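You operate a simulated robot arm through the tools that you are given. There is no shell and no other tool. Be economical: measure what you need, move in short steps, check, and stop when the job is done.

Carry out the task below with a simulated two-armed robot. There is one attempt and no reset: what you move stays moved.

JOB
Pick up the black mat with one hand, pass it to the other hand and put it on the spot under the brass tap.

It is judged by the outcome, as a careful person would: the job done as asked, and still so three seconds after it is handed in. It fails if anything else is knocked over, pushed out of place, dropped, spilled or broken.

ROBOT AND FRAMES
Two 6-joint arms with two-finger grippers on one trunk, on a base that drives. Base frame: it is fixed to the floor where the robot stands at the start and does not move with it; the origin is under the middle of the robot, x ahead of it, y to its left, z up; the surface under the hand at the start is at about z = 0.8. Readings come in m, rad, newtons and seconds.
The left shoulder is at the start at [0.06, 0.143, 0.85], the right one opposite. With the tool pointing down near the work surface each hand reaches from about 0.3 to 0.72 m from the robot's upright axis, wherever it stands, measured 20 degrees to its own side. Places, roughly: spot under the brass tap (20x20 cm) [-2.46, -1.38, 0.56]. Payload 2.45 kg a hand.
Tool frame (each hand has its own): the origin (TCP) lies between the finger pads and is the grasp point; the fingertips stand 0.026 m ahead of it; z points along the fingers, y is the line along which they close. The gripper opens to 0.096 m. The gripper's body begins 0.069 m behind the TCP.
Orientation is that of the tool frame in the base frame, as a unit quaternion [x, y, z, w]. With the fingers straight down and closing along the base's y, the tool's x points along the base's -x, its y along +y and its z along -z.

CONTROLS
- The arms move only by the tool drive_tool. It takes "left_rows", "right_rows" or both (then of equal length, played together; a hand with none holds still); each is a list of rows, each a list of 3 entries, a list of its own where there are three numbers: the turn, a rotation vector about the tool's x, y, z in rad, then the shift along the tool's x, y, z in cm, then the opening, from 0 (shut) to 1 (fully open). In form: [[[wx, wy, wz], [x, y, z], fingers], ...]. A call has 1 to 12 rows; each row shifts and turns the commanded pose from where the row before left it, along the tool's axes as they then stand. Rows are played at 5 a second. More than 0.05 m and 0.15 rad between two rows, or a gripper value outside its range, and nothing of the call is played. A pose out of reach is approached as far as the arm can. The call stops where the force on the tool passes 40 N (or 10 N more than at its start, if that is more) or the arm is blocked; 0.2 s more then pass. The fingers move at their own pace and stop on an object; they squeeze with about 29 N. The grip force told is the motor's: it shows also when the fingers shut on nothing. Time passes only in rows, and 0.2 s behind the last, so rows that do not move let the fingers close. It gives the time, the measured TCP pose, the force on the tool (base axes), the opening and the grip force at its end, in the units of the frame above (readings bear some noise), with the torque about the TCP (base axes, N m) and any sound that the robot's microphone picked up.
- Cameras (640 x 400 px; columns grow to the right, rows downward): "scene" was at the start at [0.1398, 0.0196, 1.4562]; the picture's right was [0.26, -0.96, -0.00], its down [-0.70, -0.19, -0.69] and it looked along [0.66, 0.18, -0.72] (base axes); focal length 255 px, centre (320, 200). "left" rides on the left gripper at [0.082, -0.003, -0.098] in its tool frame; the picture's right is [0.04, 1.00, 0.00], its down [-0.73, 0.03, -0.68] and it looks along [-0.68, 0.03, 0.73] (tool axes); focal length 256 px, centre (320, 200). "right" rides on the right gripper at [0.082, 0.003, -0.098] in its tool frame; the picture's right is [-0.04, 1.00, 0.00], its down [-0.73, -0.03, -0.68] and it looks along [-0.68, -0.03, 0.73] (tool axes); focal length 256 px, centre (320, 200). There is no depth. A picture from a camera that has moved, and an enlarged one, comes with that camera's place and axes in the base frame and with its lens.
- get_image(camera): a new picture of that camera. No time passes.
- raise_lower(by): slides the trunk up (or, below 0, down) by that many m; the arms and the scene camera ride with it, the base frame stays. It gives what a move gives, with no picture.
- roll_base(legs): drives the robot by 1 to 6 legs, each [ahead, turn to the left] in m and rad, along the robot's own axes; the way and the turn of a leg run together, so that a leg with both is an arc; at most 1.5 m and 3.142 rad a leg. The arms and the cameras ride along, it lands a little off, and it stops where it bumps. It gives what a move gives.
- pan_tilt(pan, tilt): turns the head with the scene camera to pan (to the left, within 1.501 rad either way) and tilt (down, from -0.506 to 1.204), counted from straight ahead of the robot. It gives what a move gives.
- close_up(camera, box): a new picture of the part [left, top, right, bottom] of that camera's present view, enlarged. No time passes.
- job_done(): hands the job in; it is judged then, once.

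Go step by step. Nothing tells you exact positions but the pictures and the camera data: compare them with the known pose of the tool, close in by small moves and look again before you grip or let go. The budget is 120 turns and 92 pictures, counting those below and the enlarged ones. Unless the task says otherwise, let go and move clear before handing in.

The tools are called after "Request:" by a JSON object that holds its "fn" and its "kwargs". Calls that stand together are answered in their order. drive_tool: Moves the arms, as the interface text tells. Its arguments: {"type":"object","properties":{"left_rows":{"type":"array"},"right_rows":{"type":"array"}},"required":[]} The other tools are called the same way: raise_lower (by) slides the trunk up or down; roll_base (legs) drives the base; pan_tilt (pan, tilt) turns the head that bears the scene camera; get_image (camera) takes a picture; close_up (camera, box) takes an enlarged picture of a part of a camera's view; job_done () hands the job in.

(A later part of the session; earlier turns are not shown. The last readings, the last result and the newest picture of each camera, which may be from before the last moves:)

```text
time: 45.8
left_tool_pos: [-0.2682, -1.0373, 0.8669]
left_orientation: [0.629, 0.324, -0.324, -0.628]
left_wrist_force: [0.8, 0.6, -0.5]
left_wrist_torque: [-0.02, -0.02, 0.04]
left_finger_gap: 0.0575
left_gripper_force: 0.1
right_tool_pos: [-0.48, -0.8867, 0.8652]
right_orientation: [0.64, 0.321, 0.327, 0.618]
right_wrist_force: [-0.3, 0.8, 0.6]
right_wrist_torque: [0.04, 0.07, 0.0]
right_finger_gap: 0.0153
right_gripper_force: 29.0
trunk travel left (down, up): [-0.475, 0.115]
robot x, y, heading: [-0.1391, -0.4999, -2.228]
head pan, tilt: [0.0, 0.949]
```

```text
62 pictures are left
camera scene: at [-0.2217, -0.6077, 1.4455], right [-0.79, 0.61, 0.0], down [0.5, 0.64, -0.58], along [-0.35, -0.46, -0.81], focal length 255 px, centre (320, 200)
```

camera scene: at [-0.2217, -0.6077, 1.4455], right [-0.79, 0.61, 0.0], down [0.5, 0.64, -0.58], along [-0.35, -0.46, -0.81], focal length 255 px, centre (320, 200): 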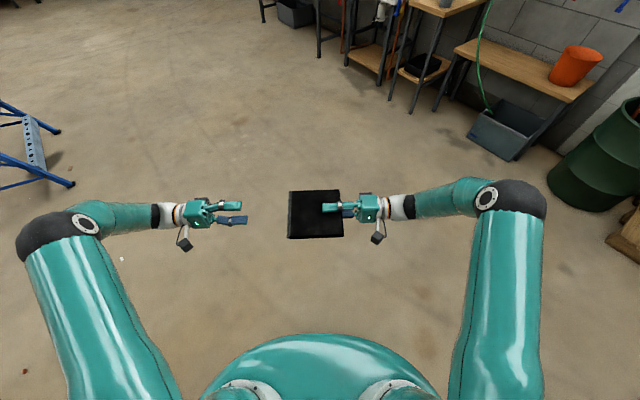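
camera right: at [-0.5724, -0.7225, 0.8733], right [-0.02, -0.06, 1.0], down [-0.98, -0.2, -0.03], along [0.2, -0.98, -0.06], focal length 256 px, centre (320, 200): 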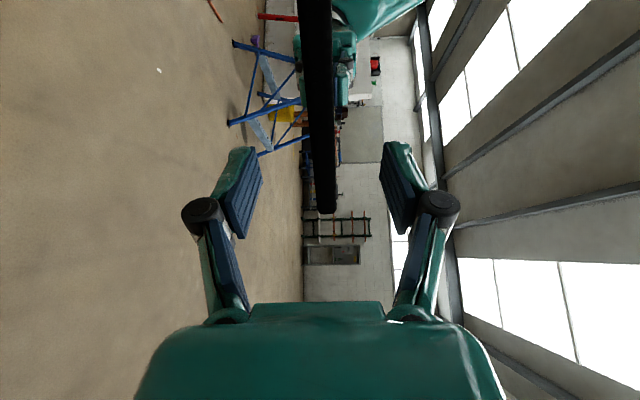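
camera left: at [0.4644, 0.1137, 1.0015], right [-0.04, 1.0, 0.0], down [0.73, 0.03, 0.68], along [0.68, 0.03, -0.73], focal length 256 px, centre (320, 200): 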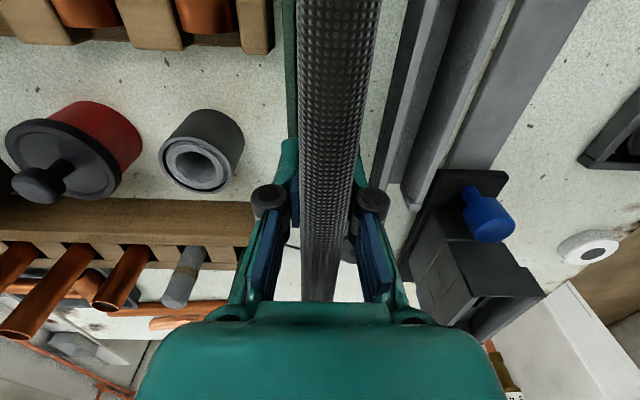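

The handover succeeded. Now I'll drive toward the bench, stop short of it, face the wall and look.

Request:
{"fn": "drive_tool", "kwargs": {"left_rows": [[[-0.15, 0, 0], [0, 0, 0], 0.6], [[-0.15, 0, 0], [0, 0, 0], 0.6], [[-0.15, 0, 0], [0, 0, 0], 0.6], [[-0.15, 0, 0], [0, 0, 0], 0.6], [[-0.15, 0, 0], [0, 0, 0], 0.6], [[-0.15, 0, 0], [0, 0, 0], 0.6], [[-0.15, 0, 0], [0, 0, 0], 0.6], [[-0.15, 0, 0], [0, 0, 0], 0.6], [[-0.15, 0, 0], [0, 0, 0], 0.6], [[-0.15, 0, 0], [0, 0, 0], 0.6]]}}

Request:
{"fn": "roll_base", "kwargs": {"legs": [[0, -0.304], [1.2, 0], [0, -0.61]]}}

Request:
{"fn": "pan_tilt", "kwargs": {"pan": 0, "tilt": 0.55}}

Request:
{"fn": "get_image", "kwargs": {"camera": "scene"}}

```text
time: 48.0
left_tool_pos: [-0.2689, -1.0375, 0.8681]
left_orientation: [0.889, 0.457, -0.018, -0.029]
left_wrist_force: [0.0, 0.4, 0.1]
left_wrist_torque: [0.02, 0.02, -0.01]
left_finger_gap: 0.0574
left_gripper_force: 0.0
right_tool_pos: [-0.48, -0.8865, 0.8663]
right_orientation: [0.639, 0.321, 0.327, 0.618]
right_wrist_force: [-0.4, -1.2, 0.4]
right_wrist_torque: [0.04, 0.03, 0.01]
right_finger_gap: 0.0153
right_gripper_force: 29.0
trunk travel left (down, up): [-0.475, 0.115]
robot x, y, heading: [-0.1429, -0.4972, -2.228]
head pan, tilt: [0.0, 0.949]
```

```text
time: 57.2
left_tool_pos: [-1.6434, -1.4133, 0.8669]
left_orientation: [0.999, 0.016, -0.002, -0.035]
left_wrist_force: [0.0, 0.2, -0.3]
left_wrist_torque: [0.0, 0.0, -0.02]
left_finger_gap: 0.0574
left_gripper_force: 0.1
right_tool_pos: [-1.652, -1.1556, 0.8638]
right_orientation: [0.716, 0.004, 0.018, 0.698]
right_wrist_force: [0.2, -0.4, 0.4]
right_wrist_torque: [0.09, 0.01, -0.01]
right_finger_gap: 0.0153
right_gripper_force: 29.0
trunk travel left (down, up): [-0.475, 0.115]
robot x, y, heading: [-1.1384, -1.2276, -3.144]
head pan, tilt: [0.0, 0.949]
```

```text
time: 58.1
left_tool_pos: [-1.6428, -1.4142, 0.8673]
left_orientation: [0.999, 0.016, -0.001, -0.035]
left_wrist_force: [0.9, 0.6, -0.6]
left_wrist_torque: [-0.03, 0.0, -0.02]
left_finger_gap: 0.0577
left_gripper_force: 0.0
right_tool_pos: [-1.6519, -1.1545, 0.8655]
right_orientation: [0.716, 0.004, 0.018, 0.698]
right_wrist_force: [-0.4, 0.1, 0.0]
right_wrist_torque: [0.03, 0.02, 0.01]
right_finger_gap: 0.0154
right_gripper_force: 28.8
trunk travel left (down, up): [-0.475, 0.115]
robot x, y, heading: [-1.1405, -1.2219, -3.14]
head pan, tilt: [0.0, 0.55]
```

```text
61 pictures are left
camera scene: at [-1.2884, -1.2254, 1.4783], right [0.0, 1.0, 0.0], down [0.52, 0.0, -0.85], along [-0.85, 0.0, -0.52], focal length 255 px, centre (320, 200)
```

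scene: 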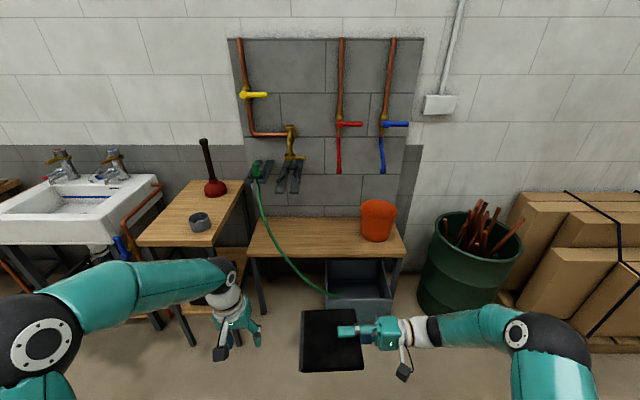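

The spot is on the low wooden bench under the brass tap, with a hose hanging just left and a bucket on the right. Close-up to see the space.

Request:
{"fn": "close_up", "kwargs": {"camera": "scene", "box": [220, 110, 420, 310]}}

```text
2.00 times, centred on (320, 210) of scene
camera zoom: at [-1.2884, -1.2254, 1.4783], right [0.0, 1.0, 0.0], down [0.52, 0.0, -0.85], along [-0.85, 0.0, -0.52], focal length 510 px, centre (320, 180)
```

zoom: 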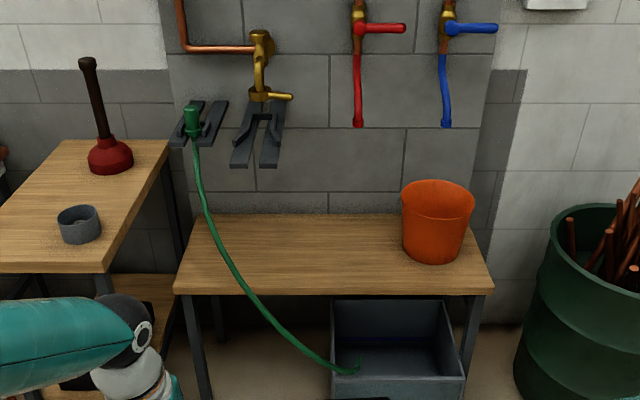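

I need the hose's 3-D position relative to the spot. I'll use the left wrist camera for a second viewpoint.

Request:
{"fn": "get_image", "kwargs": {"camera": "left"}}

```text
59 pictures are left
camera left: at [-1.5613, -1.4137, 0.9645], right [0.07, -0.99, -0.07], down [-0.73, -0.1, 0.68], along [-0.68, 0.0, -0.73], focal length 256 px, centre (320, 200)
```

left: 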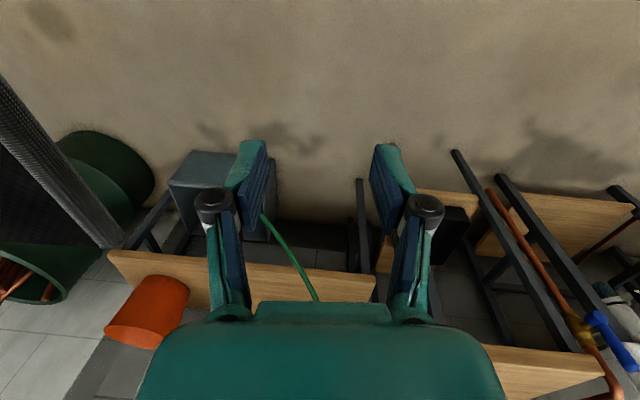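

The hose crosses in front of the bench's left part, and the bucket is on the right. So the hand should come in from the front-right, angled about 30° to the mat's edge. To keep the mat square on the spot I'll regrip here: left takes the free edge again, and right regrips angled. First, the left goes back to horizontal.

Request:
{"fn": "drive_tool", "kwargs": {"left_rows": [[[0.15, 0, 0], [0, 0, 0], 0.7], [[0.15, 0, 0], [0, 0, 0], 0.7], [[0.15, 0, 0], [0, 0, 0], 0.7], [[0.15, 0, 0], [0, 0, 0], 0.7], [[0.15, 0, 0], [0, 0, 0], 0.7], [[0.15, 0, 0], [0, 0, 0], 0.7], [[0.15, 0, 0], [0, 0, 0], 0.7], [[0.15, 0, 0], [0, 0, 0], 0.7], [[0.15, 0, 0], [0, 0, 0], 0.7], [[0.15, 0, 0], [0, 0, 0], 0.7], [[0, 0, 0], [0, 0, 6], 0.7]]}}

Request:
{"fn": "pan_tilt", "kwargs": {"pan": 0, "tilt": 0.95}}

Request:
{"fn": "close_up", "kwargs": {"camera": "scene", "box": [220, 150, 420, 275]}}

Request:
{"fn": "get_image", "kwargs": {"camera": "left"}}

```text
refused: row 11 steps farther than a row can; nothing moved
```

```text
time: 58.9
left_tool_pos: [-1.6441, -1.4138, 0.8666]
left_orientation: [0.999, 0.015, -0.002, -0.036]
left_wrist_force: [-0.3, -0.8, 0.3]
left_wrist_torque: [0.0, 0.0, 0.01]
left_finger_gap: 0.0576
left_gripper_force: 0.1
right_tool_pos: [-1.6514, -1.1569, 0.8664]
right_orientation: [0.716, 0.003, 0.018, 0.698]
right_wrist_force: [0.1, 0.5, 0.5]
right_wrist_torque: [0.11, 0.0, -0.05]
right_finger_gap: 0.0153
right_gripper_force: 29.4
trunk travel left (down, up): [-0.475, 0.115]
robot x, y, heading: [-1.1395, -1.2243, -3.142]
head pan, tilt: [0.0, 0.949]
```

```text
3.20 times, centred on (320, 212) of scene
camera zoom: at [-1.2713, -1.2264, 1.4455], right [0.0, 1.0, 0.0], down [0.81, 0.0, -0.58], along [-0.58, 0.0, -0.81], focal length 817 px, centre (320, 160)
```

zoom: 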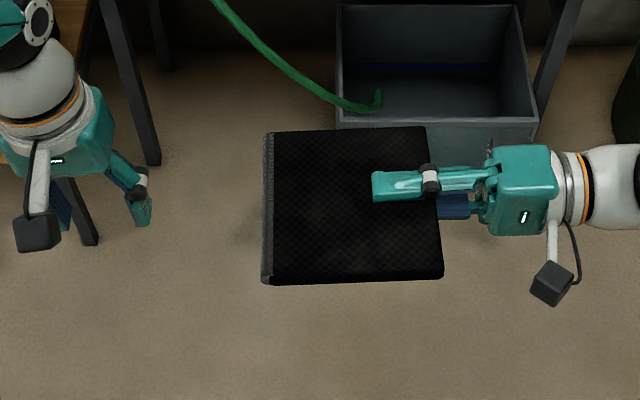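

```text
57 pictures are left
camera left: at [-1.5614, -1.4138, 0.9643], right [0.07, -0.99, -0.07], down [-0.73, -0.1, 0.68], along [-0.68, 0.0, -0.73], focal length 256 px, centre (320, 200)
```

left: 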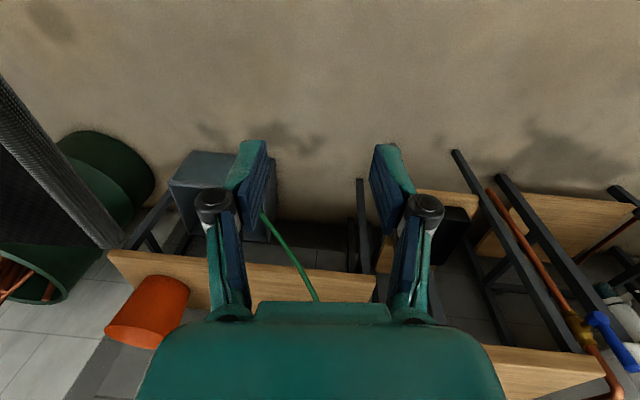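

The last row was too long; same again with shorter steps.

Request:
{"fn": "drive_tool", "kwargs": {"left_rows": [[[0.15, 0, 0], [0, 0, 0], 0.7], [[0.15, 0, 0], [0, 0, 0], 0.7], [[0.15, 0, 0], [0, 0, 0], 0.7], [[0.15, 0, 0], [0, 0, 0], 0.7], [[0.15, 0, 0], [0, 0, 0], 0.7], [[0.15, 0, 0], [0, 0, 0], 0.7], [[0.15, 0, 0], [0, 0, 0], 0.7], [[0.15, 0, 0], [0, 0, 0], 0.7], [[0.15, 0, 0], [0, 0, 0], 0.7], [[0.15, 0, 0], [0, 0, 0], 0.7], [[0, 0, 0], [0, 0, 4], 0.7], [[0, 0, 0], [0, 0, 4], 0.7]]}}

Request:
{"fn": "close_up", "kwargs": {"camera": "scene", "box": [220, 150, 420, 275]}}

Request:
{"fn": "get_image", "kwargs": {"camera": "left"}}

```text
time: 61.5
left_tool_pos: [-1.6455, -1.3318, 0.8678]
left_orientation: [-0.707, -0.011, 0.012, 0.707]
left_wrist_force: [0.6, -0.1, 1.0]
left_wrist_torque: [-0.01, -0.02, 0.02]
left_finger_gap: 0.0672
left_gripper_force: 0.0
right_tool_pos: [-1.6522, -1.1542, 0.8652]
right_orientation: [0.715, 0.003, 0.018, 0.699]
right_wrist_force: [-0.6, -0.3, -1.1]
right_wrist_torque: [0.07, 0.01, 0.0]
right_finger_gap: 0.0154
right_gripper_force: 29.4
trunk travel left (down, up): [-0.475, 0.115]
robot x, y, heading: [-1.1407, -1.2248, -3.141]
head pan, tilt: [0.0, 0.949]
```

```text
3.20 times, centred on (320, 212) of scene
camera zoom: at [-1.2715, -1.2259, 1.4454], right [0.0, 1.0, 0.0], down [0.81, 0.0, -0.58], along [-0.58, 0.0, -0.81], focal length 817 px, centre (320, 160)
```

zoom: 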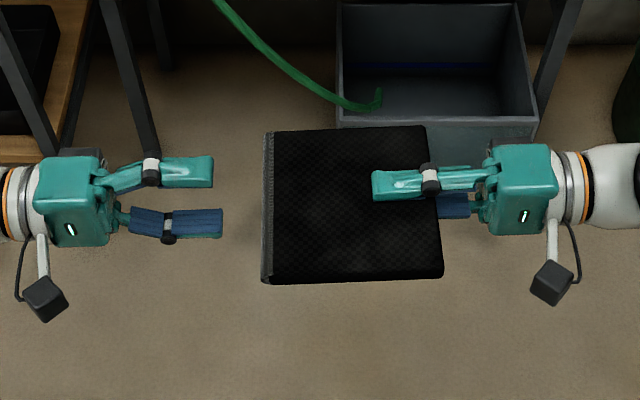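

```text
55 pictures are left
camera left: at [-1.5614, -1.4271, 0.8698], right [0.04, 0.0, -1.0], down [-0.71, -0.7, -0.03], along [-0.7, 0.71, -0.03], focal length 256 px, centre (320, 200)
```

left: 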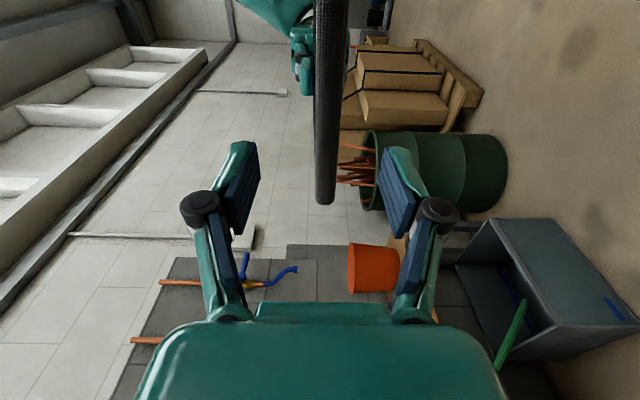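

Aligned; the left advances 9.5 cm and grips.

Request:
{"fn": "drive_tool", "kwargs": {"left_rows": [[[0, 0, 0], [0, 0, 3], 0.7], [[0, 0, 0], [0, 0, 3], 0.7], [[0, 0, 0], [0, 0, 3], 0.7], [[0, 0, 0], [0, 0, 0.5], 0.7], [[0, 0, 0], [0, 0, 0], 0], [[0, 0, 0], [0, 0, 0], 0], [[0, 0, 0], [0, 0, 0], 0]]}}

```text
time: 63.1
left_tool_pos: [-1.649, -1.2381, 0.8669]
left_orientation: [0.708, 0.011, -0.011, -0.706]
left_wrist_force: [-2.1, 1.6, -10.7]
left_wrist_torque: [-0.4, -0.44, 0.22]
left_finger_gap: 0.0155
left_gripper_force: 28.5
right_tool_pos: [-1.6514, -1.1551, 0.8669]
right_orientation: [0.715, 0.005, 0.018, 0.699]
right_wrist_force: [3.1, -1.8, 10.8]
right_wrist_torque: [-0.48, 0.36, -0.04]
right_finger_gap: 0.0154
right_gripper_force: 29.4
trunk travel left (down, up): [-0.475, 0.115]
robot x, y, heading: [-1.1421, -1.2288, -3.141]
head pan, tilt: [0.0, 0.949]
```

Both hold. I'll open the right, swing it 30° in place (fingers stay above and below the mat), and close again.

Request:
{"fn": "drive_tool", "kwargs": {"right_rows": [[[0, 0, 0], [0, 0, 0], 0.6], [[0, 0, 0], [0, 0, 0], 0.6], [[0, -0.131, 0], [0, 0, 0], 0.6], [[0, -0.131, 0], [0, 0, 0], 0.6], [[0, -0.131, 0], [0, 0, 0], 0.6], [[0, -0.131, 0], [0, 0, 0], 0.6], [[0, 0, 0], [0, 0, 0], 0.6]]}}

Request:
{"fn": "close_up", "kwargs": {"camera": "scene", "box": [220, 150, 420, 275]}}

```text
time: 64.7
left_tool_pos: [-1.649, -1.2387, 0.867]
left_orientation: [0.707, 0.011, -0.012, -0.707]
left_wrist_force: [0.0, 0.3, -1.7]
left_wrist_torque: [-0.07, 0.0, 0.01]
left_finger_gap: 0.0154
left_gripper_force: 29.2
right_tool_pos: [-1.651, -1.1552, 0.8665]
right_orientation: [0.697, -0.177, -0.168, 0.674]
right_wrist_force: [-0.2, 0.3, -0.1]
right_wrist_torque: [0.02, 0.0, 0.03]
right_finger_gap: 0.0576
right_gripper_force: 0.0
trunk travel left (down, up): [-0.475, 0.115]
robot x, y, heading: [-1.1345, -1.2265, -3.142]
head pan, tilt: [0.0, 0.949]
```

```text
3.20 times, centred on (320, 212) of scene
camera zoom: at [-1.2713, -1.2264, 1.4454], right [0.0, 1.0, 0.0], down [0.81, 0.0, -0.58], along [-0.58, 0.0, -0.81], focal length 817 px, centre (320, 160)
```

zoom: 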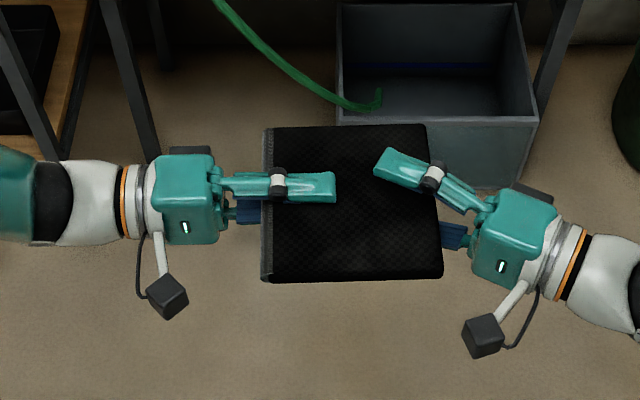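

Good angle. Close the right, then release and withdraw the left.

Request:
{"fn": "drive_tool", "kwargs": {"right_rows": [[[0, 0, 0], [0, 0, 0], 0], [[0, 0, 0], [0, 0, 0], 0], [[0, 0, 0], [0, 0, 0], 0]]}}

Request:
{"fn": "drive_tool", "kwargs": {"left_rows": [[[0, 0, 0], [0, 0, 0], 0.6], [[0, 0, 0], [0, 0, 0], 0.6], [[0, 0, 0], [0, 0, -4], 0.6], [[0, 0, 0], [0, 0, -4], 0.6], [[0, 0, 0], [0, 0, -4], 0.6], [[0, 0, 0], [4, 0, 0], 0.6], [[0, 0, 0], [4, 0, 0], 0.6], [[0, 0, 0], [4, 0, 0], 0.6]]}}

Request:
{"fn": "get_image", "kwargs": {"camera": "scene"}}

```text
time: 65.5
left_tool_pos: [-1.648, -1.2384, 0.8661]
left_orientation: [0.708, 0.011, -0.011, -0.706]
left_wrist_force: [-0.7, 0.0, -12.8]
left_wrist_torque: [-0.35, -0.31, 0.16]
left_finger_gap: 0.0154
left_gripper_force: 29.0
right_tool_pos: [-1.6517, -1.1549, 0.8671]
right_orientation: [0.696, -0.177, -0.169, 0.675]
right_wrist_force: [1.3, -0.5, 10.9]
right_wrist_torque: [-0.62, 0.3, -0.05]
right_finger_gap: 0.0158
right_gripper_force: 28.8
trunk travel left (down, up): [-0.475, 0.115]
robot x, y, heading: [-1.1383, -1.2276, -3.141]
head pan, tilt: [0.0, 0.949]
```

```text
time: 67.3
left_tool_pos: [-1.5245, -1.3542, 0.8662]
left_orientation: [0.707, 0.01, -0.012, -0.707]
left_wrist_force: [0.7, -0.8, 0.5]
left_wrist_torque: [0.04, -0.01, 0.03]
left_finger_gap: 0.0575
left_gripper_force: 0.0
right_tool_pos: [-1.6507, -1.1554, 0.8666]
right_orientation: [0.696, -0.177, -0.168, 0.675]
right_wrist_force: [0.4, 0.3, 0.1]
right_wrist_torque: [0.04, 0.01, -0.02]
right_finger_gap: 0.0154
right_gripper_force: 29.4
trunk travel left (down, up): [-0.475, 0.115]
robot x, y, heading: [-1.1392, -1.2255, -3.141]
head pan, tilt: [0.0, 0.949]
```

```text
53 pictures are left
camera scene: at [-1.2705, -1.2266, 1.4456], right [0.0, 1.0, 0.0], down [0.81, 0.0, -0.58], along [-0.58, 0.0, -0.81], focal length 255 px, centre (320, 200)
```

scene: 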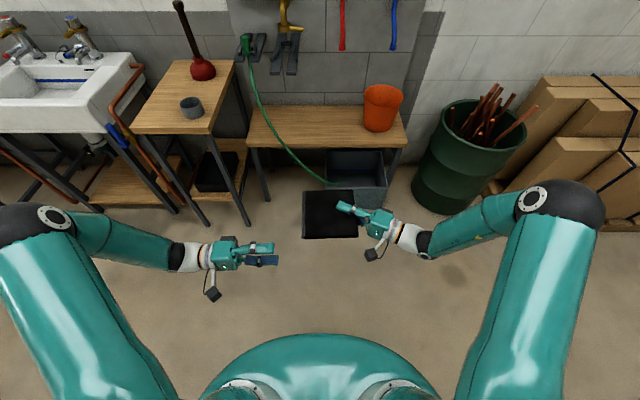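

The mat is now in the right hand at the planned angle. I'll tuck the left hand up and out of the way, pointing down.

Request:
{"fn": "drive_tool", "kwargs": {"left_rows": [[[-0.15, 0, 0], [0, 0, -1], 0.6], [[-0.15, 0, 0], [0, 0, -1], 0.6], [[-0.15, 0, 0], [0, 0, -1], 0.6], [[-0.15, 0, 0], [0, 0, -2], 0.6], [[-0.15, 0, 0], [0, 0, -2], 0.6], [[-0.15, 0, 0], [0, 0, -3], 0.6], [[-0.15, 0, 0], [0, 0, -3], 0.6], [[-0.15, 0, 0], [0, 0, -3], 0.6], [[-0.15, 0, 0], [0, 0, -3], 0.6], [[-0.15, 0, 0], [0, 0, -3], 0.6]]}}

Request:
{"fn": "drive_tool", "kwargs": {"left_rows": [[[0, 0, 0], [0.5, 3, -2], 0.3], [[0, 0, 0], [0.5, 3, -2], 0.3], [[0, 0, 0], [0.5, 3, -2], 0.3], [[0, 0, 0], [0.5, 3, -2], 0.3], [[0, 0, 0], [0, 0, 0], 0.3]]}}

Request:
{"fn": "get_image", "kwargs": {"camera": "scene"}}

```text
time: 69.5
left_tool_pos: [-1.5198, -1.4899, 1.0202]
left_orientation: [0.999, 0.015, -0.003, -0.034]
left_wrist_force: [-0.2, 0.2, 0.0]
left_wrist_torque: [0.0, -0.03, 0.04]
left_finger_gap: 0.0576
left_gripper_force: 0.1
right_tool_pos: [-1.6517, -1.1556, 0.8666]
right_orientation: [0.696, -0.178, -0.168, 0.675]
right_wrist_force: [-0.5, 0.2, -0.2]
right_wrist_torque: [0.04, 0.03, -0.03]
right_finger_gap: 0.0154
right_gripper_force: 28.3
trunk travel left (down, up): [-0.475, 0.115]
robot x, y, heading: [-1.1384, -1.2234, -3.143]
head pan, tilt: [0.0, 0.949]
```

```text
time: 70.7
left_tool_pos: [-1.4954, -1.6154, 1.0889]
left_orientation: [0.999, 0.016, -0.002, -0.036]
left_wrist_force: [-0.3, -0.1, 0.4]
left_wrist_torque: [-0.01, -0.03, 0.0]
left_finger_gap: 0.0289
left_gripper_force: 0.1
right_tool_pos: [-1.6503, -1.1562, 0.8664]
right_orientation: [0.696, -0.177, -0.168, 0.675]
right_wrist_force: [0.1, 0.8, -1.2]
right_wrist_torque: [0.03, 0.0, 0.02]
right_finger_gap: 0.0155
right_gripper_force: 28.6
trunk travel left (down, up): [-0.475, 0.115]
robot x, y, heading: [-1.1392, -1.227, -3.142]
head pan, tilt: [0.0, 0.949]
```

```text
52 pictures are left
camera scene: at [-1.2709, -1.2263, 1.4455], right [0.0, 1.0, 0.0], down [0.81, 0.0, -0.58], along [-0.58, 0.0, -0.81], focal length 255 px, centre (320, 200)
```

scene: 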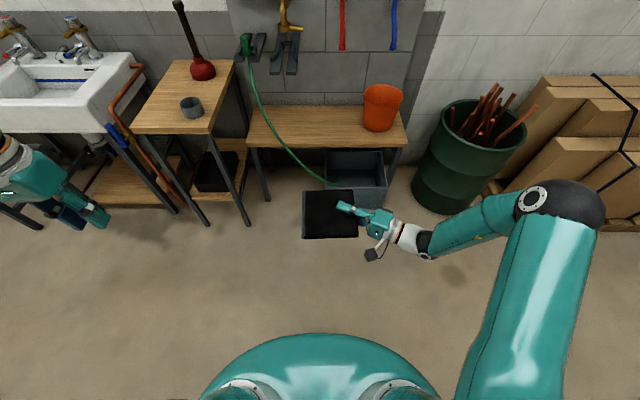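

Now I'll drive straight towards the bench in two stages, starting with 0.5 m.

Request:
{"fn": "roll_base", "kwargs": {"legs": [[0.5, 0]]}}

Request:
{"fn": "get_image", "kwargs": {"camera": "scene"}}

```text
time: 73.7
left_tool_pos: [-1.9957, -1.6179, 1.0892]
left_orientation: [0.999, 0.017, -0.002, -0.036]
left_wrist_force: [-0.3, -0.5, -1.0]
left_wrist_torque: [0.02, -0.04, -0.01]
left_finger_gap: 0.0288
left_gripper_force: 0.0
right_tool_pos: [-2.153, -1.1572, 0.8643]
right_orientation: [0.697, -0.177, -0.167, 0.675]
right_wrist_force: [0.5, 0.5, -0.2]
right_wrist_torque: [0.04, -0.01, 0.02]
right_finger_gap: 0.0156
right_gripper_force: 28.7
trunk travel left (down, up): [-0.475, 0.115]
robot x, y, heading: [-1.6405, -1.2283, -3.138]
head pan, tilt: [0.0, 0.949]
```

```text
51 pictures are left
camera scene: at [-1.7729, -1.2276, 1.4454], right [0.0, 1.0, 0.0], down [0.81, 0.0, -0.58], along [-0.58, 0.0, -0.81], focal length 255 px, centre (320, 200)
```

scene: 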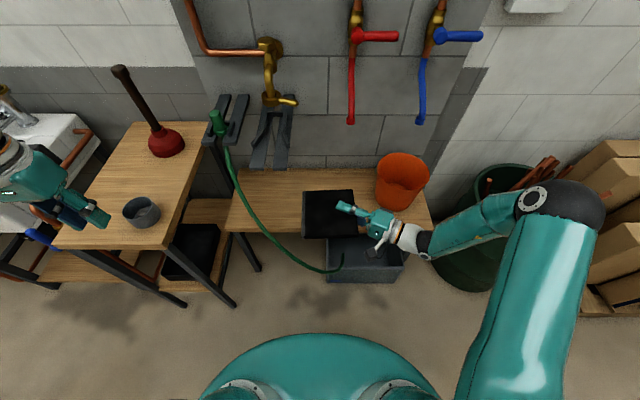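

Bracket arms jut out under the tap at z≈0.87, so the mat must go in below them. I'll lower the right hand with the arm by 19 cm before going further.

Request:
{"fn": "drive_tool", "kwargs": {"right_rows": [[[0, 0, 0], [0, -4, 0], 0], [[0, 0, 0], [0, -4, 0], 0], [[0, 0, 0], [0, -4, 0], 0], [[0, 0, 0], [0, -4, 0], 0], [[0, 0, 0], [0, -3, 0], 0], [[0, 0, 0], [0, 0, 0], 0]]}}

Request:
{"fn": "get_image", "kwargs": {"camera": "scene"}}

```text
time: 75.1
left_tool_pos: [-1.9954, -1.6171, 1.089]
left_orientation: [0.999, 0.017, -0.002, -0.036]
left_wrist_force: [0.1, 0.0, -0.6]
left_wrist_torque: [-0.01, 0.01, -0.01]
left_finger_gap: 0.0288
left_gripper_force: 0.0
right_tool_pos: [-2.1497, -1.151, 0.6771]
right_orientation: [0.696, -0.177, -0.168, 0.675]
right_wrist_force: [0.3, 0.0, -0.6]
right_wrist_torque: [0.05, 0.0, -0.01]
right_finger_gap: 0.0154
right_gripper_force: 28.8
trunk travel left (down, up): [-0.475, 0.115]
robot x, y, heading: [-1.6369, -1.2284, -3.142]
head pan, tilt: [0.0, 0.949]
```

```text
50 pictures are left
camera scene: at [-1.7718, -1.2276, 1.4455], right [0.0, 1.0, 0.0], down [0.81, 0.0, -0.58], along [-0.58, 0.0, -0.81], focal length 255 px, centre (320, 200)
```

scene: 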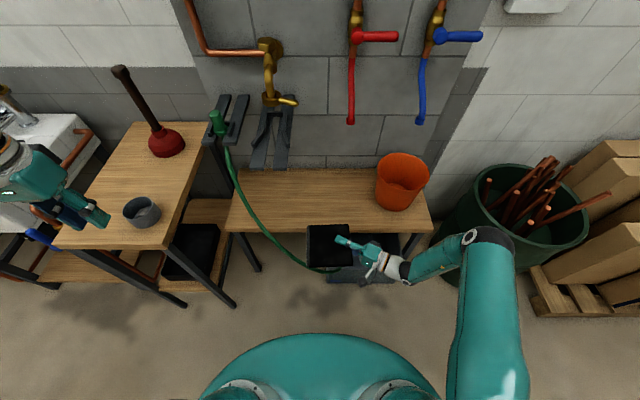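

Clear of everything. Drive forward another 0.15 m.

Request:
{"fn": "roll_base", "kwargs": {"legs": [[0.15, 0]]}}

Request:
{"fn": "get_image", "kwargs": {"camera": "scene"}}

Request:
{"fn": "get_image", "kwargs": {"camera": "right"}}

Request:
{"fn": "get_image", "kwargs": {"camera": "left"}}

```text
time: 76.5
left_tool_pos: [-2.1473, -1.6183, 1.0891]
left_orientation: [0.999, 0.017, -0.001, -0.036]
left_wrist_force: [-0.4, 0.0, 0.0]
left_wrist_torque: [0.01, -0.06, -0.03]
left_finger_gap: 0.0286
left_gripper_force: 0.1
right_tool_pos: [-2.301, -1.1534, 0.6752]
right_orientation: [0.697, -0.177, -0.166, 0.675]
right_wrist_force: [-0.4, 0.0, -0.4]
right_wrist_torque: [0.08, 0.02, 0.01]
right_finger_gap: 0.0154
right_gripper_force: 29.2
trunk travel left (down, up): [-0.475, 0.115]
robot x, y, heading: [-1.7891, -1.2253, -3.134]
head pan, tilt: [0.0, 0.949]
```

```text
49 pictures are left
camera scene: at [-1.9252, -1.2282, 1.4452], right [0.0, 1.0, 0.0], down [0.81, 0.0, -0.58], along [-0.58, 0.0, -0.81], focal length 255 px, centre (320, 200)
```

scene: 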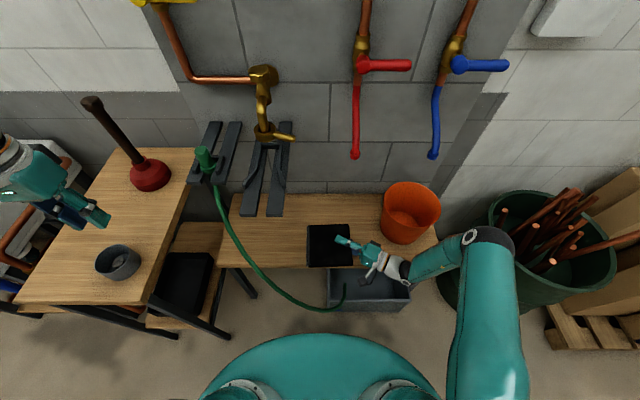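

```text
48 pictures are left
camera right: at [-2.1833, -1.1062, 0.6829], right [-0.06, -0.01, 1.0], down [-0.33, 0.94, -0.01], along [-0.94, -0.33, -0.06], focal length 256 px, centre (320, 200)
```

right: 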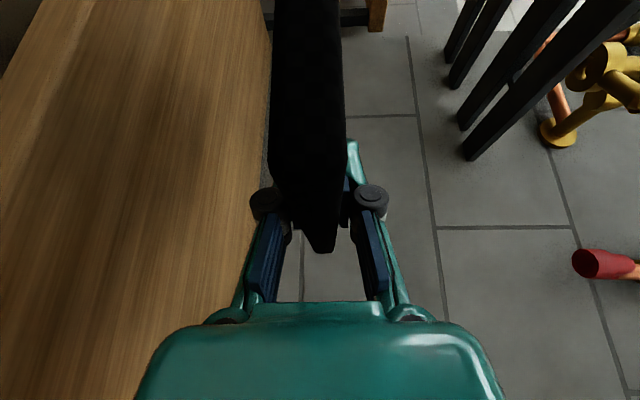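

```text
47 pictures are left
camera left: at [-2.0661, -1.6191, 1.1866], right [0.07, -0.99, -0.07], down [-0.73, -0.1, 0.68], along [-0.68, 0.0, -0.73], focal length 256 px, centre (320, 200)
```

left: 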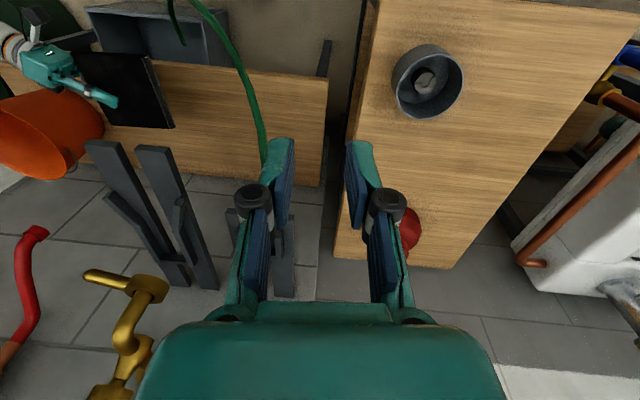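

Hose is at about (-2.25, -1.45, 0.68) and further left behind that, so a diagonal path to the spot is clear under the brackets. Moving half way, then checking.

Request:
{"fn": "drive_tool", "kwargs": {"right_rows": [[[0, 0, 0], [-1.12, 0, 3.88], 0], [[0, 0, 0], [-1.12, 0, 3.88], 0], [[0, 0, 0], [-1.12, 0, 3.88], 0], [[0, 0, 0], [0, 0, 0], 0]]}}

Request:
{"fn": "get_image", "kwargs": {"camera": "scene"}}

Request:
{"fn": "get_image", "kwargs": {"camera": "left"}}

```text
time: 77.5
left_tool_pos: [-2.1473, -1.6184, 1.0908]
left_orientation: [0.999, 0.017, -0.001, -0.036]
left_wrist_force: [-0.1, 0.3, 0.4]
left_wrist_torque: [-0.01, 0.01, -0.01]
left_finger_gap: 0.0287
left_gripper_force: 0.1
right_tool_pos: [-2.3835, -1.2413, 0.6737]
right_orientation: [0.696, -0.176, -0.168, 0.676]
right_wrist_force: [1.0, -0.2, 0.2]
right_wrist_torque: [0.03, 0.01, 0.03]
right_finger_gap: 0.0153
right_gripper_force: 29.4
trunk travel left (down, up): [-0.475, 0.115]
robot x, y, heading: [-1.7918, -1.2242, -3.139]
head pan, tilt: [0.0, 0.949]
```

```text
46 pictures are left
camera scene: at [-1.923, -1.2282, 1.4455], right [0.0, 1.0, 0.0], down [0.81, 0.0, -0.58], along [-0.58, 0.0, -0.81], focal length 255 px, centre (320, 200)
```

scene: 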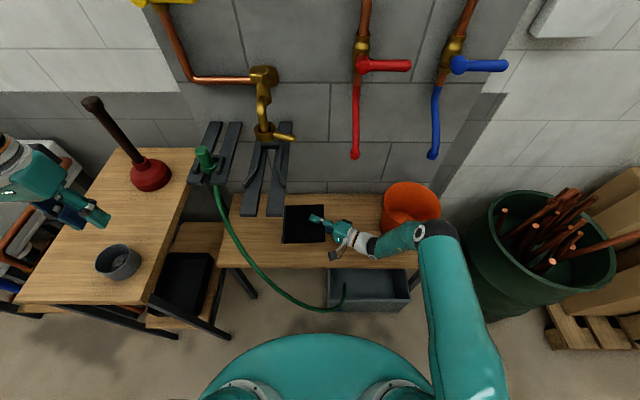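

```text
45 pictures are left
camera left: at [-2.0643, -1.6191, 1.1875], right [0.07, -0.99, -0.07], down [-0.73, -0.1, 0.68], along [-0.68, 0.0, -0.73], focal length 256 px, centre (320, 200)
```

left: 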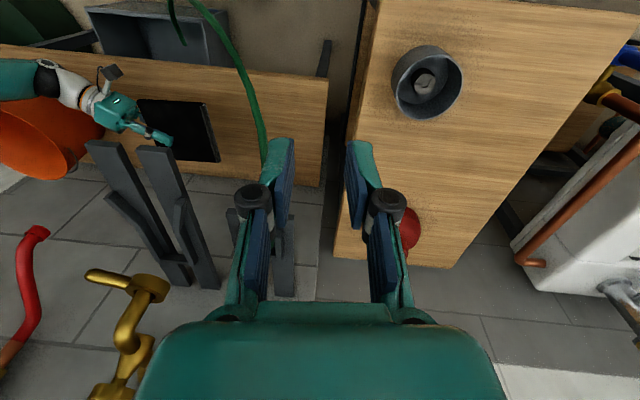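

Forearm keeps clear of the bucket. Continue the remaining half.

Request:
{"fn": "drive_tool", "kwargs": {"right_rows": [[[0, 0, 0], [-1.12, 0, 3.88], 0], [[0, 0, 0], [-1.12, 0, 3.88], 0], [[0, 0, 0], [-1.12, 0, 3.8], 0], [[0, 0, 0], [0, 0, 0], 0]]}}

Request:
{"fn": "get_image", "kwargs": {"camera": "scene"}}

Request:
{"fn": "get_image", "kwargs": {"camera": "left"}}

```text
time: 78.5
left_tool_pos: [-2.1466, -1.6187, 1.0893]
left_orientation: [0.999, 0.017, -0.001, -0.036]
left_wrist_force: [0.1, -0.2, -0.1]
left_wrist_torque: [0.0, -0.04, 0.03]
left_finger_gap: 0.0287
left_gripper_force: 0.1
right_tool_pos: [-2.4681, -1.3268, 0.6707]
right_orientation: [0.697, -0.176, -0.166, 0.675]
right_wrist_force: [-0.1, -0.1, -0.7]
right_wrist_torque: [0.07, -0.02, -0.03]
right_finger_gap: 0.0154
right_gripper_force: 29.1
trunk travel left (down, up): [-0.475, 0.115]
robot x, y, heading: [-1.7894, -1.2248, -3.138]
head pan, tilt: [0.0, 0.949]
```

```text
44 pictures are left
camera scene: at [-1.9233, -1.2282, 1.4455], right [0.0, 1.0, 0.0], down [0.81, 0.0, -0.58], along [-0.58, 0.0, -0.81], focal length 255 px, centre (320, 200)
```

scene: 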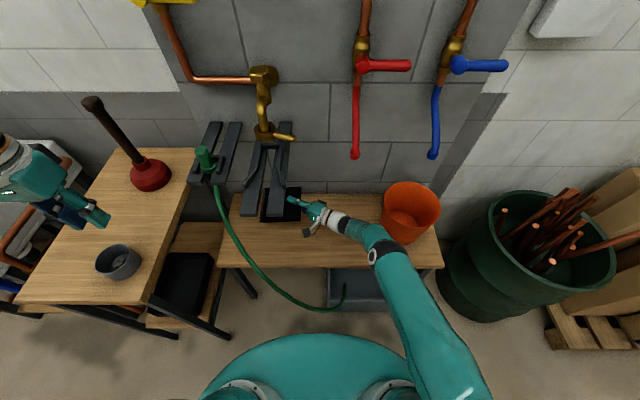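

```text
43 pictures are left
camera left: at [-2.0645, -1.6191, 1.1875], right [0.07, -0.99, -0.07], down [-0.73, -0.1, 0.68], along [-0.68, 0.0, -0.73], focal length 256 px, centre (320, 200)
```

left: 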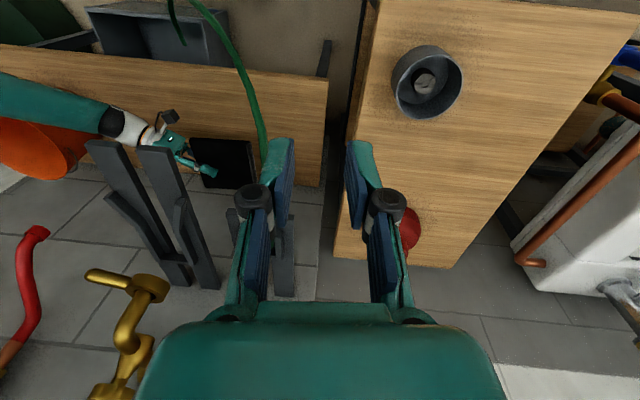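

The mat is over the spot. I'll tilt it ~18° (left edge low) so the gripper body clears the bench, and lower part way.

Request:
{"fn": "drive_tool", "kwargs": {"right_rows": [[[0.0944, 0, -0.0503], [0, 0, 0], 0], [[0.0944, 0, -0.0503], [0, 0, 0], 0], [[0.0944, 0, -0.0503], [0, 0, 0], 0], [[0, 0, 0], [0.28, -1.9, 0.6], 0], [[0, 0, 0], [0.28, -1.9, 0.6], 0], [[0, 0, 0], [0, 0, 0], 0]]}}

Request:
{"fn": "close_up", "kwargs": {"camera": "scene", "box": [200, 120, 440, 270]}}

Request:
{"fn": "close_up", "kwargs": {"camera": "left", "box": [60, 60, 340, 235]}}

Request:
{"fn": "get_image", "kwargs": {"camera": "right"}}

```text
time: 79.9
left_tool_pos: [-2.1461, -1.6187, 1.0895]
left_orientation: [0.999, 0.016, -0.001, -0.036]
left_wrist_force: [0.4, -1.0, 0.7]
left_wrist_torque: [-0.01, 0.01, -0.02]
left_finger_gap: 0.0286
left_gripper_force: 0.1
right_tool_pos: [-2.4685, -1.3263, 0.6291]
right_orientation: [0.796, -0.145, -0.191, 0.556]
right_wrist_force: [0.3, -0.1, 0.4]
right_wrist_torque: [0.08, 0.01, -0.02]
right_finger_gap: 0.0155
right_gripper_force: 29.2
trunk travel left (down, up): [-0.475, 0.115]
robot x, y, heading: [-1.7935, -1.2274, -3.137]
head pan, tilt: [0.0, 0.949]
```

```text
2.67 times, centred on (320, 195) of scene
camera zoom: at [-1.9234, -1.2283, 1.4455], right [0.0, 1.0, 0.0], down [0.81, 0.0, -0.58], along [-0.58, 0.0, -0.81], focal length 680 px, centre (320, 213)
```

zoom: 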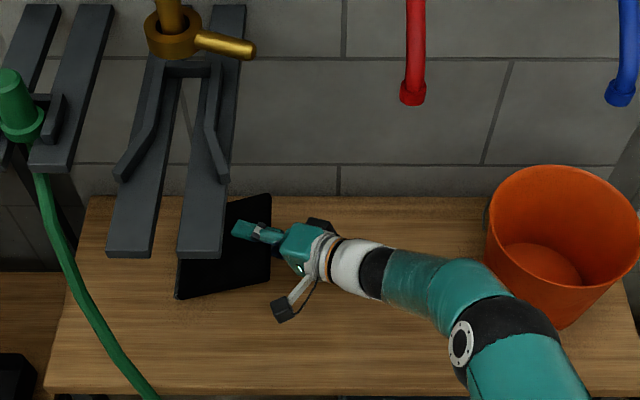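

```text
2.29 times, centred on (200, 148) of left
camera zoom: at [-2.0646, -1.6192, 1.1874], right [0.07, -0.99, -0.07], down [-0.73, -0.1, 0.68], along [-0.68, 0.0, -0.73], focal length 585 px, centre (594, 320)
```

zoom: 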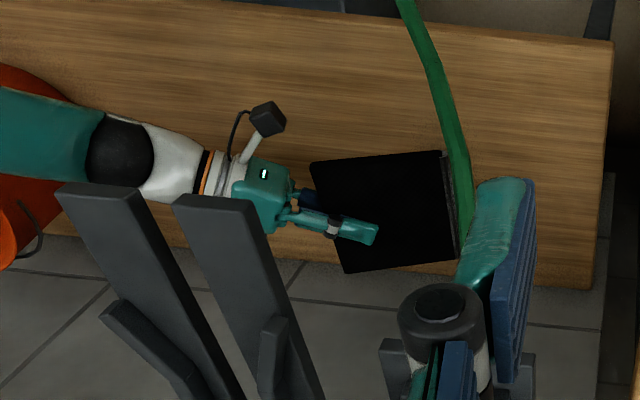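

```text
40 pictures are left
camera right: at [-2.3506, -1.2823, 0.6507], right [-0.05, -0.32, 0.95], down [-0.33, 0.9, 0.29], along [-0.94, -0.3, -0.16], focal length 256 px, centre (320, 200)
```

right: 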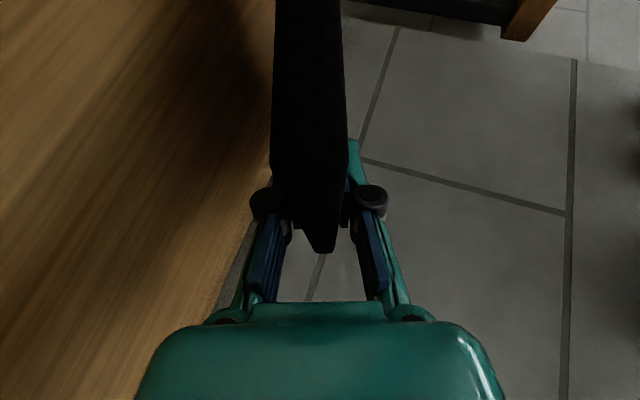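

Alignment is good. Lower slowly to contact of the left edge.

Request:
{"fn": "drive_tool", "kwargs": {"right_rows": [[[0, 0, 0], [0.14, -0.95, 0.3], 0], [[0, 0, 0], [0.07, -0.48, 0.15], 0], [[0, 0, 0], [0.04, -0.28, 0.09], 0], [[0, 0, 0], [0.04, -0.28, 0.09], 0], [[0, 0, 0], [0, 0, 0], 0]]}}

```text
time: 81.1
left_tool_pos: [-2.1462, -1.6181, 1.089]
left_orientation: [0.999, 0.018, -0.002, -0.035]
left_wrist_force: [0.0, 0.3, -0.3]
left_wrist_torque: [0.01, 0.01, -0.04]
left_finger_gap: 0.0288
left_gripper_force: 0.1
right_tool_pos: [-2.4684, -1.326, 0.6095]
right_orientation: [0.796, -0.145, -0.191, 0.556]
right_wrist_force: [-0.5, 0.5, 1.2]
right_wrist_torque: [0.07, -0.01, -0.04]
right_finger_gap: 0.0153
right_gripper_force: 28.9
trunk travel left (down, up): [-0.475, 0.115]
robot x, y, heading: [-1.7941, -1.2285, -3.139]
head pan, tilt: [0.0, 0.949]
```

Request:
{"fn": "drive_tool", "kwargs": {"right_rows": [[[0, 0, 0], [0.03, -0.2, 0.06], 0], [[0, 0, 0], [0.03, -0.2, 0.06], 0], [[0, 0, 0], [0, 0, 0], 0]]}}

Request:
{"fn": "close_up", "kwargs": {"camera": "left", "box": [60, 60, 340, 235]}}

```text
time: 81.9
left_tool_pos: [-2.1465, -1.6196, 1.0897]
left_orientation: [0.999, 0.018, -0.001, -0.036]
left_wrist_force: [-0.6, -0.8, -0.4]
left_wrist_torque: [0.0, 0.0, -0.01]
left_finger_gap: 0.0288
left_gripper_force: 0.0
right_tool_pos: [-2.4685, -1.3252, 0.6034]
right_orientation: [0.796, -0.145, -0.191, 0.555]
right_wrist_force: [-0.1, 0.3, 0.0]
right_wrist_torque: [0.06, 0.01, -0.02]
right_finger_gap: 0.0153
right_gripper_force: 29.1
trunk travel left (down, up): [-0.475, 0.115]
robot x, y, heading: [-1.7911, -1.2233, -3.134]
head pan, tilt: [0.0, 0.949]
```

```text
2.29 times, centred on (200, 148) of left
camera zoom: at [-2.0646, -1.6192, 1.1874], right [0.07, -0.99, -0.07], down [-0.73, -0.1, 0.68], along [-0.68, 0.0, -0.73], focal length 585 px, centre (594, 320)
```

zoom: 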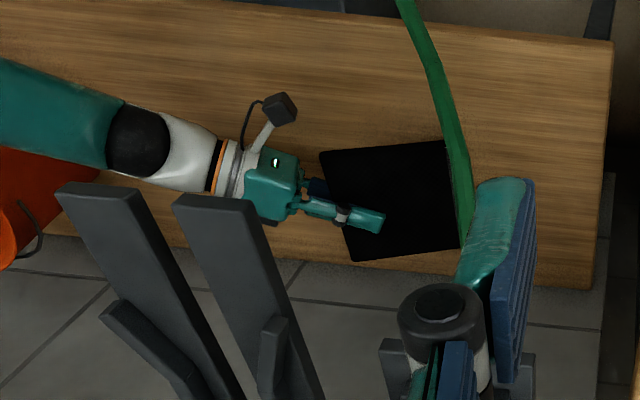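

No contact yet; continue down in small steps.

Request:
{"fn": "drive_tool", "kwargs": {"right_rows": [[[0, 0, 0], [0.03, -0.2, 0.06], 0], [[0, 0, 0], [0.03, -0.2, 0.06], 0], [[0, 0, 0], [0, 0, 0], 0]]}}

Request:
{"fn": "drive_tool", "kwargs": {"right_rows": [[[0, 0, 0], [0.03, -0.2, 0.06], 0], [[0, 0, 0], [0.03, -0.2, 0.06], 0], [[0, 0, 0], [0, 0, 0], 0]]}}

```text
time: 82.7
left_tool_pos: [-2.1477, -1.6189, 1.0895]
left_orientation: [0.999, 0.018, -0.001, -0.036]
left_wrist_force: [-0.2, -0.6, -0.2]
left_wrist_torque: [-0.01, -0.03, -0.01]
left_finger_gap: 0.0286
left_gripper_force: 0.1
right_tool_pos: [-2.4681, -1.3259, 0.6]
right_orientation: [0.796, -0.145, -0.191, 0.556]
right_wrist_force: [0.0, 0.0, -0.5]
right_wrist_torque: [0.07, 0.01, -0.01]
right_finger_gap: 0.0155
right_gripper_force: 29.4
trunk travel left (down, up): [-0.475, 0.115]
robot x, y, heading: [-1.7903, -1.2243, -3.143]
head pan, tilt: [0.0, 0.949]
```

```text
time: 83.5
left_tool_pos: [-2.1465, -1.6178, 1.0898]
left_orientation: [0.999, 0.017, -0.002, -0.036]
left_wrist_force: [-0.4, 0.0, -1.3]
left_wrist_torque: [0.0, 0.0, -0.02]
left_finger_gap: 0.0289
left_gripper_force: 0.1
right_tool_pos: [-2.469, -1.3248, 0.5961]
right_orientation: [0.795, -0.145, -0.191, 0.557]
right_wrist_force: [0.1, 2.1, 2.0]
right_wrist_torque: [-0.32, 0.27, -0.11]
right_finger_gap: 0.0153
right_gripper_force: 29.0
trunk travel left (down, up): [-0.475, 0.115]
robot x, y, heading: [-1.7915, -1.2293, -3.138]
head pan, tilt: [0.0, 0.949]
```

The left edge has touched the bench. Open slightly and look before withdrawing.

Request:
{"fn": "drive_tool", "kwargs": {"right_rows": [[[0, 0, 0], [0, 0, 0], 0.35], [[0, 0, 0], [0, 0, 0], 0.35], [[0, 0, 0], [0, 0, 0], 0.35]]}}

Request:
{"fn": "close_up", "kwargs": {"camera": "left", "box": [60, 60, 340, 235]}}

Request:
{"fn": "get_image", "kwargs": {"camera": "right"}}

```text
time: 84.3
left_tool_pos: [-2.1465, -1.6179, 1.0902]
left_orientation: [0.999, 0.017, -0.001, -0.035]
left_wrist_force: [-0.7, 0.6, -0.1]
left_wrist_torque: [-0.01, 0.01, 0.03]
left_finger_gap: 0.0289
left_gripper_force: 0.1
right_tool_pos: [-2.4679, -1.3253, 0.5949]
right_orientation: [0.796, -0.145, -0.192, 0.556]
right_wrist_force: [0.6, 0.1, -0.6]
right_wrist_torque: [-0.02, -0.03, 0.01]
right_finger_gap: 0.034
right_gripper_force: 0.6
trunk travel left (down, up): [-0.475, 0.115]
robot x, y, heading: [-1.7934, -1.2244, -3.143]
head pan, tilt: [0.0, 0.949]
```

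```text
2.29 times, centred on (200, 148) of left
camera zoom: at [-2.0645, -1.6192, 1.1874], right [0.07, -0.99, -0.07], down [-0.73, -0.1, 0.68], along [-0.68, 0.0, -0.73], focal length 585 px, centre (594, 320)
```

zoom: 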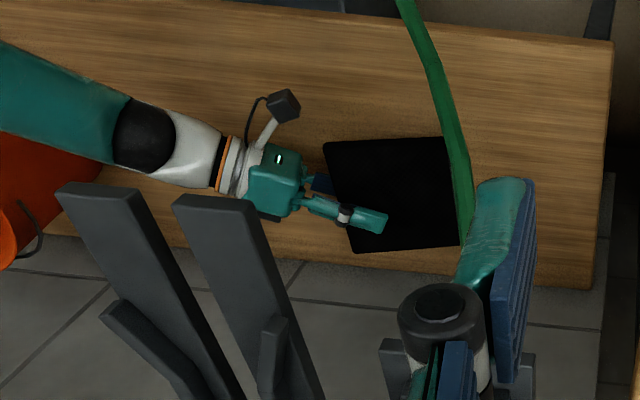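

```text
37 pictures are left
camera right: at [-2.3511, -1.2822, 0.6172], right [-0.05, -0.32, 0.95], down [-0.33, 0.9, 0.29], along [-0.94, -0.3, -0.16], focal length 256 px, centre (320, 200)
```

right: 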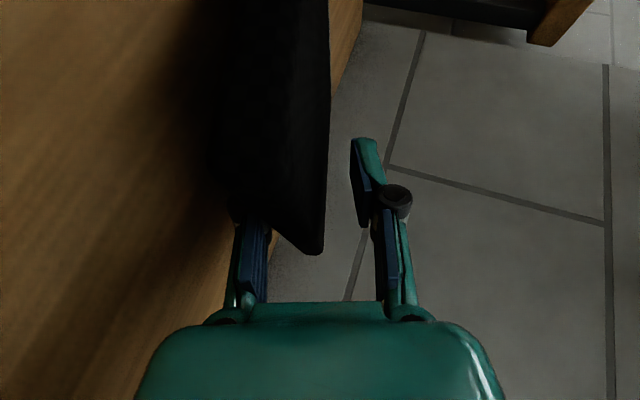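

The mat rests only on the lower finger now. I'll pull the hand back horizontally a little and check whether the mat drags.

Request:
{"fn": "drive_tool", "kwargs": {"right_rows": [[[0, 0, 0], [0.16, -0.82, -2.86], 0.35]]}}

Request:
{"fn": "close_up", "kwargs": {"camera": "left", "box": [60, 60, 340, 235]}}

```text
time: 84.7
left_tool_pos: [-2.1462, -1.6175, 1.0908]
left_orientation: [0.999, 0.018, -0.002, -0.036]
left_wrist_force: [0.4, 0.4, 0.0]
left_wrist_torque: [0.03, -0.02, 0.0]
left_finger_gap: 0.0289
left_gripper_force: 0.0
right_tool_pos: [-2.4534, -1.2977, 0.597]
right_orientation: [0.796, -0.145, -0.191, 0.556]
right_wrist_force: [-0.1, 1.0, -0.5]
right_wrist_torque: [-0.02, -0.01, -0.02]
right_finger_gap: 0.034
right_gripper_force: 0.5
trunk travel left (down, up): [-0.475, 0.115]
robot x, y, heading: [-1.7951, -1.2277, -3.136]
head pan, tilt: [0.0, 0.949]
```

```text
2.29 times, centred on (200, 148) of left
camera zoom: at [-2.0644, -1.6188, 1.1876], right [0.07, -0.99, -0.07], down [-0.73, -0.1, 0.68], along [-0.68, 0.0, -0.73], focal length 585 px, centre (594, 320)
```

zoom: 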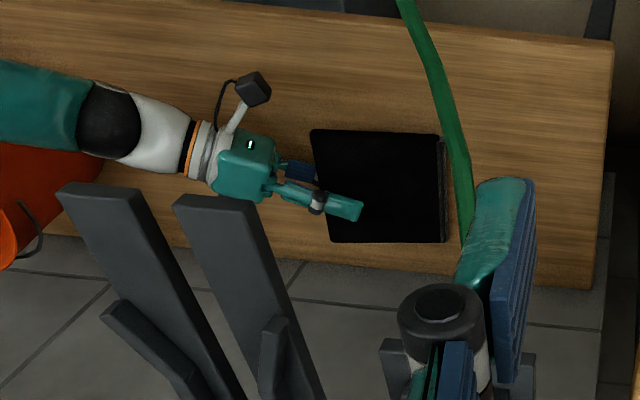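

It drags by about half. I'll pull out fully in one brisk move, then nudge the mat back if needed.

Request:
{"fn": "drive_tool", "kwargs": {"right_rows": [[[0, 0, 0], [0.26, -1.3, -4.6], 0.35], [[0, 0, 0], [0.2, -1.0, -3.6], 0.35], [[0, 0, 0], [0, 0, 0], 0.35]]}}

Request:
{"fn": "close_up", "kwargs": {"camera": "left", "box": [60, 60, 340, 235]}}

Request:
{"fn": "close_up", "kwargs": {"camera": "scene", "box": [200, 120, 440, 270]}}

```text
time: 85.5
left_tool_pos: [-2.1462, -1.6182, 1.09]
left_orientation: [0.999, 0.017, -0.002, -0.034]
left_wrist_force: [-0.1, 0.5, 0.4]
left_wrist_torque: [-0.02, -0.04, 0.02]
left_finger_gap: 0.0289
left_gripper_force: 0.0
right_tool_pos: [-2.4096, -1.225, 0.6009]
right_orientation: [0.796, -0.145, -0.191, 0.556]
right_wrist_force: [0.1, 0.3, -1.2]
right_wrist_torque: [0.01, -0.05, 0.01]
right_finger_gap: 0.0342
right_gripper_force: 0.5
trunk travel left (down, up): [-0.475, 0.115]
robot x, y, heading: [-1.7915, -1.2265, -3.14]
head pan, tilt: [0.0, 0.949]
```

```text
2.29 times, centred on (200, 148) of left
camera zoom: at [-2.0645, -1.6193, 1.1874], right [0.07, -0.99, -0.07], down [-0.73, -0.1, 0.68], along [-0.68, 0.0, -0.73], focal length 585 px, centre (594, 320)
```

zoom: 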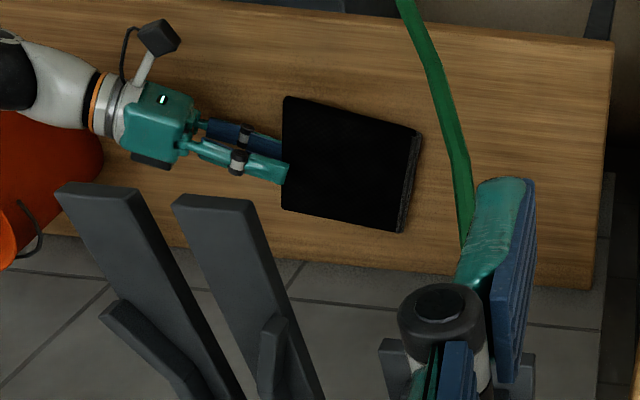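

```text
2.67 times, centred on (320, 195) of scene
camera zoom: at [-1.9233, -1.2284, 1.4455], right [0.0, 1.0, 0.0], down [0.81, 0.0, -0.58], along [-0.58, 0.0, -0.81], focal length 680 px, centre (320, 213)
```

zoom: 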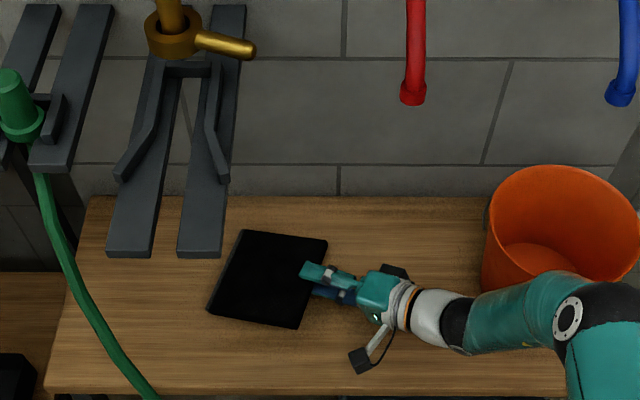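

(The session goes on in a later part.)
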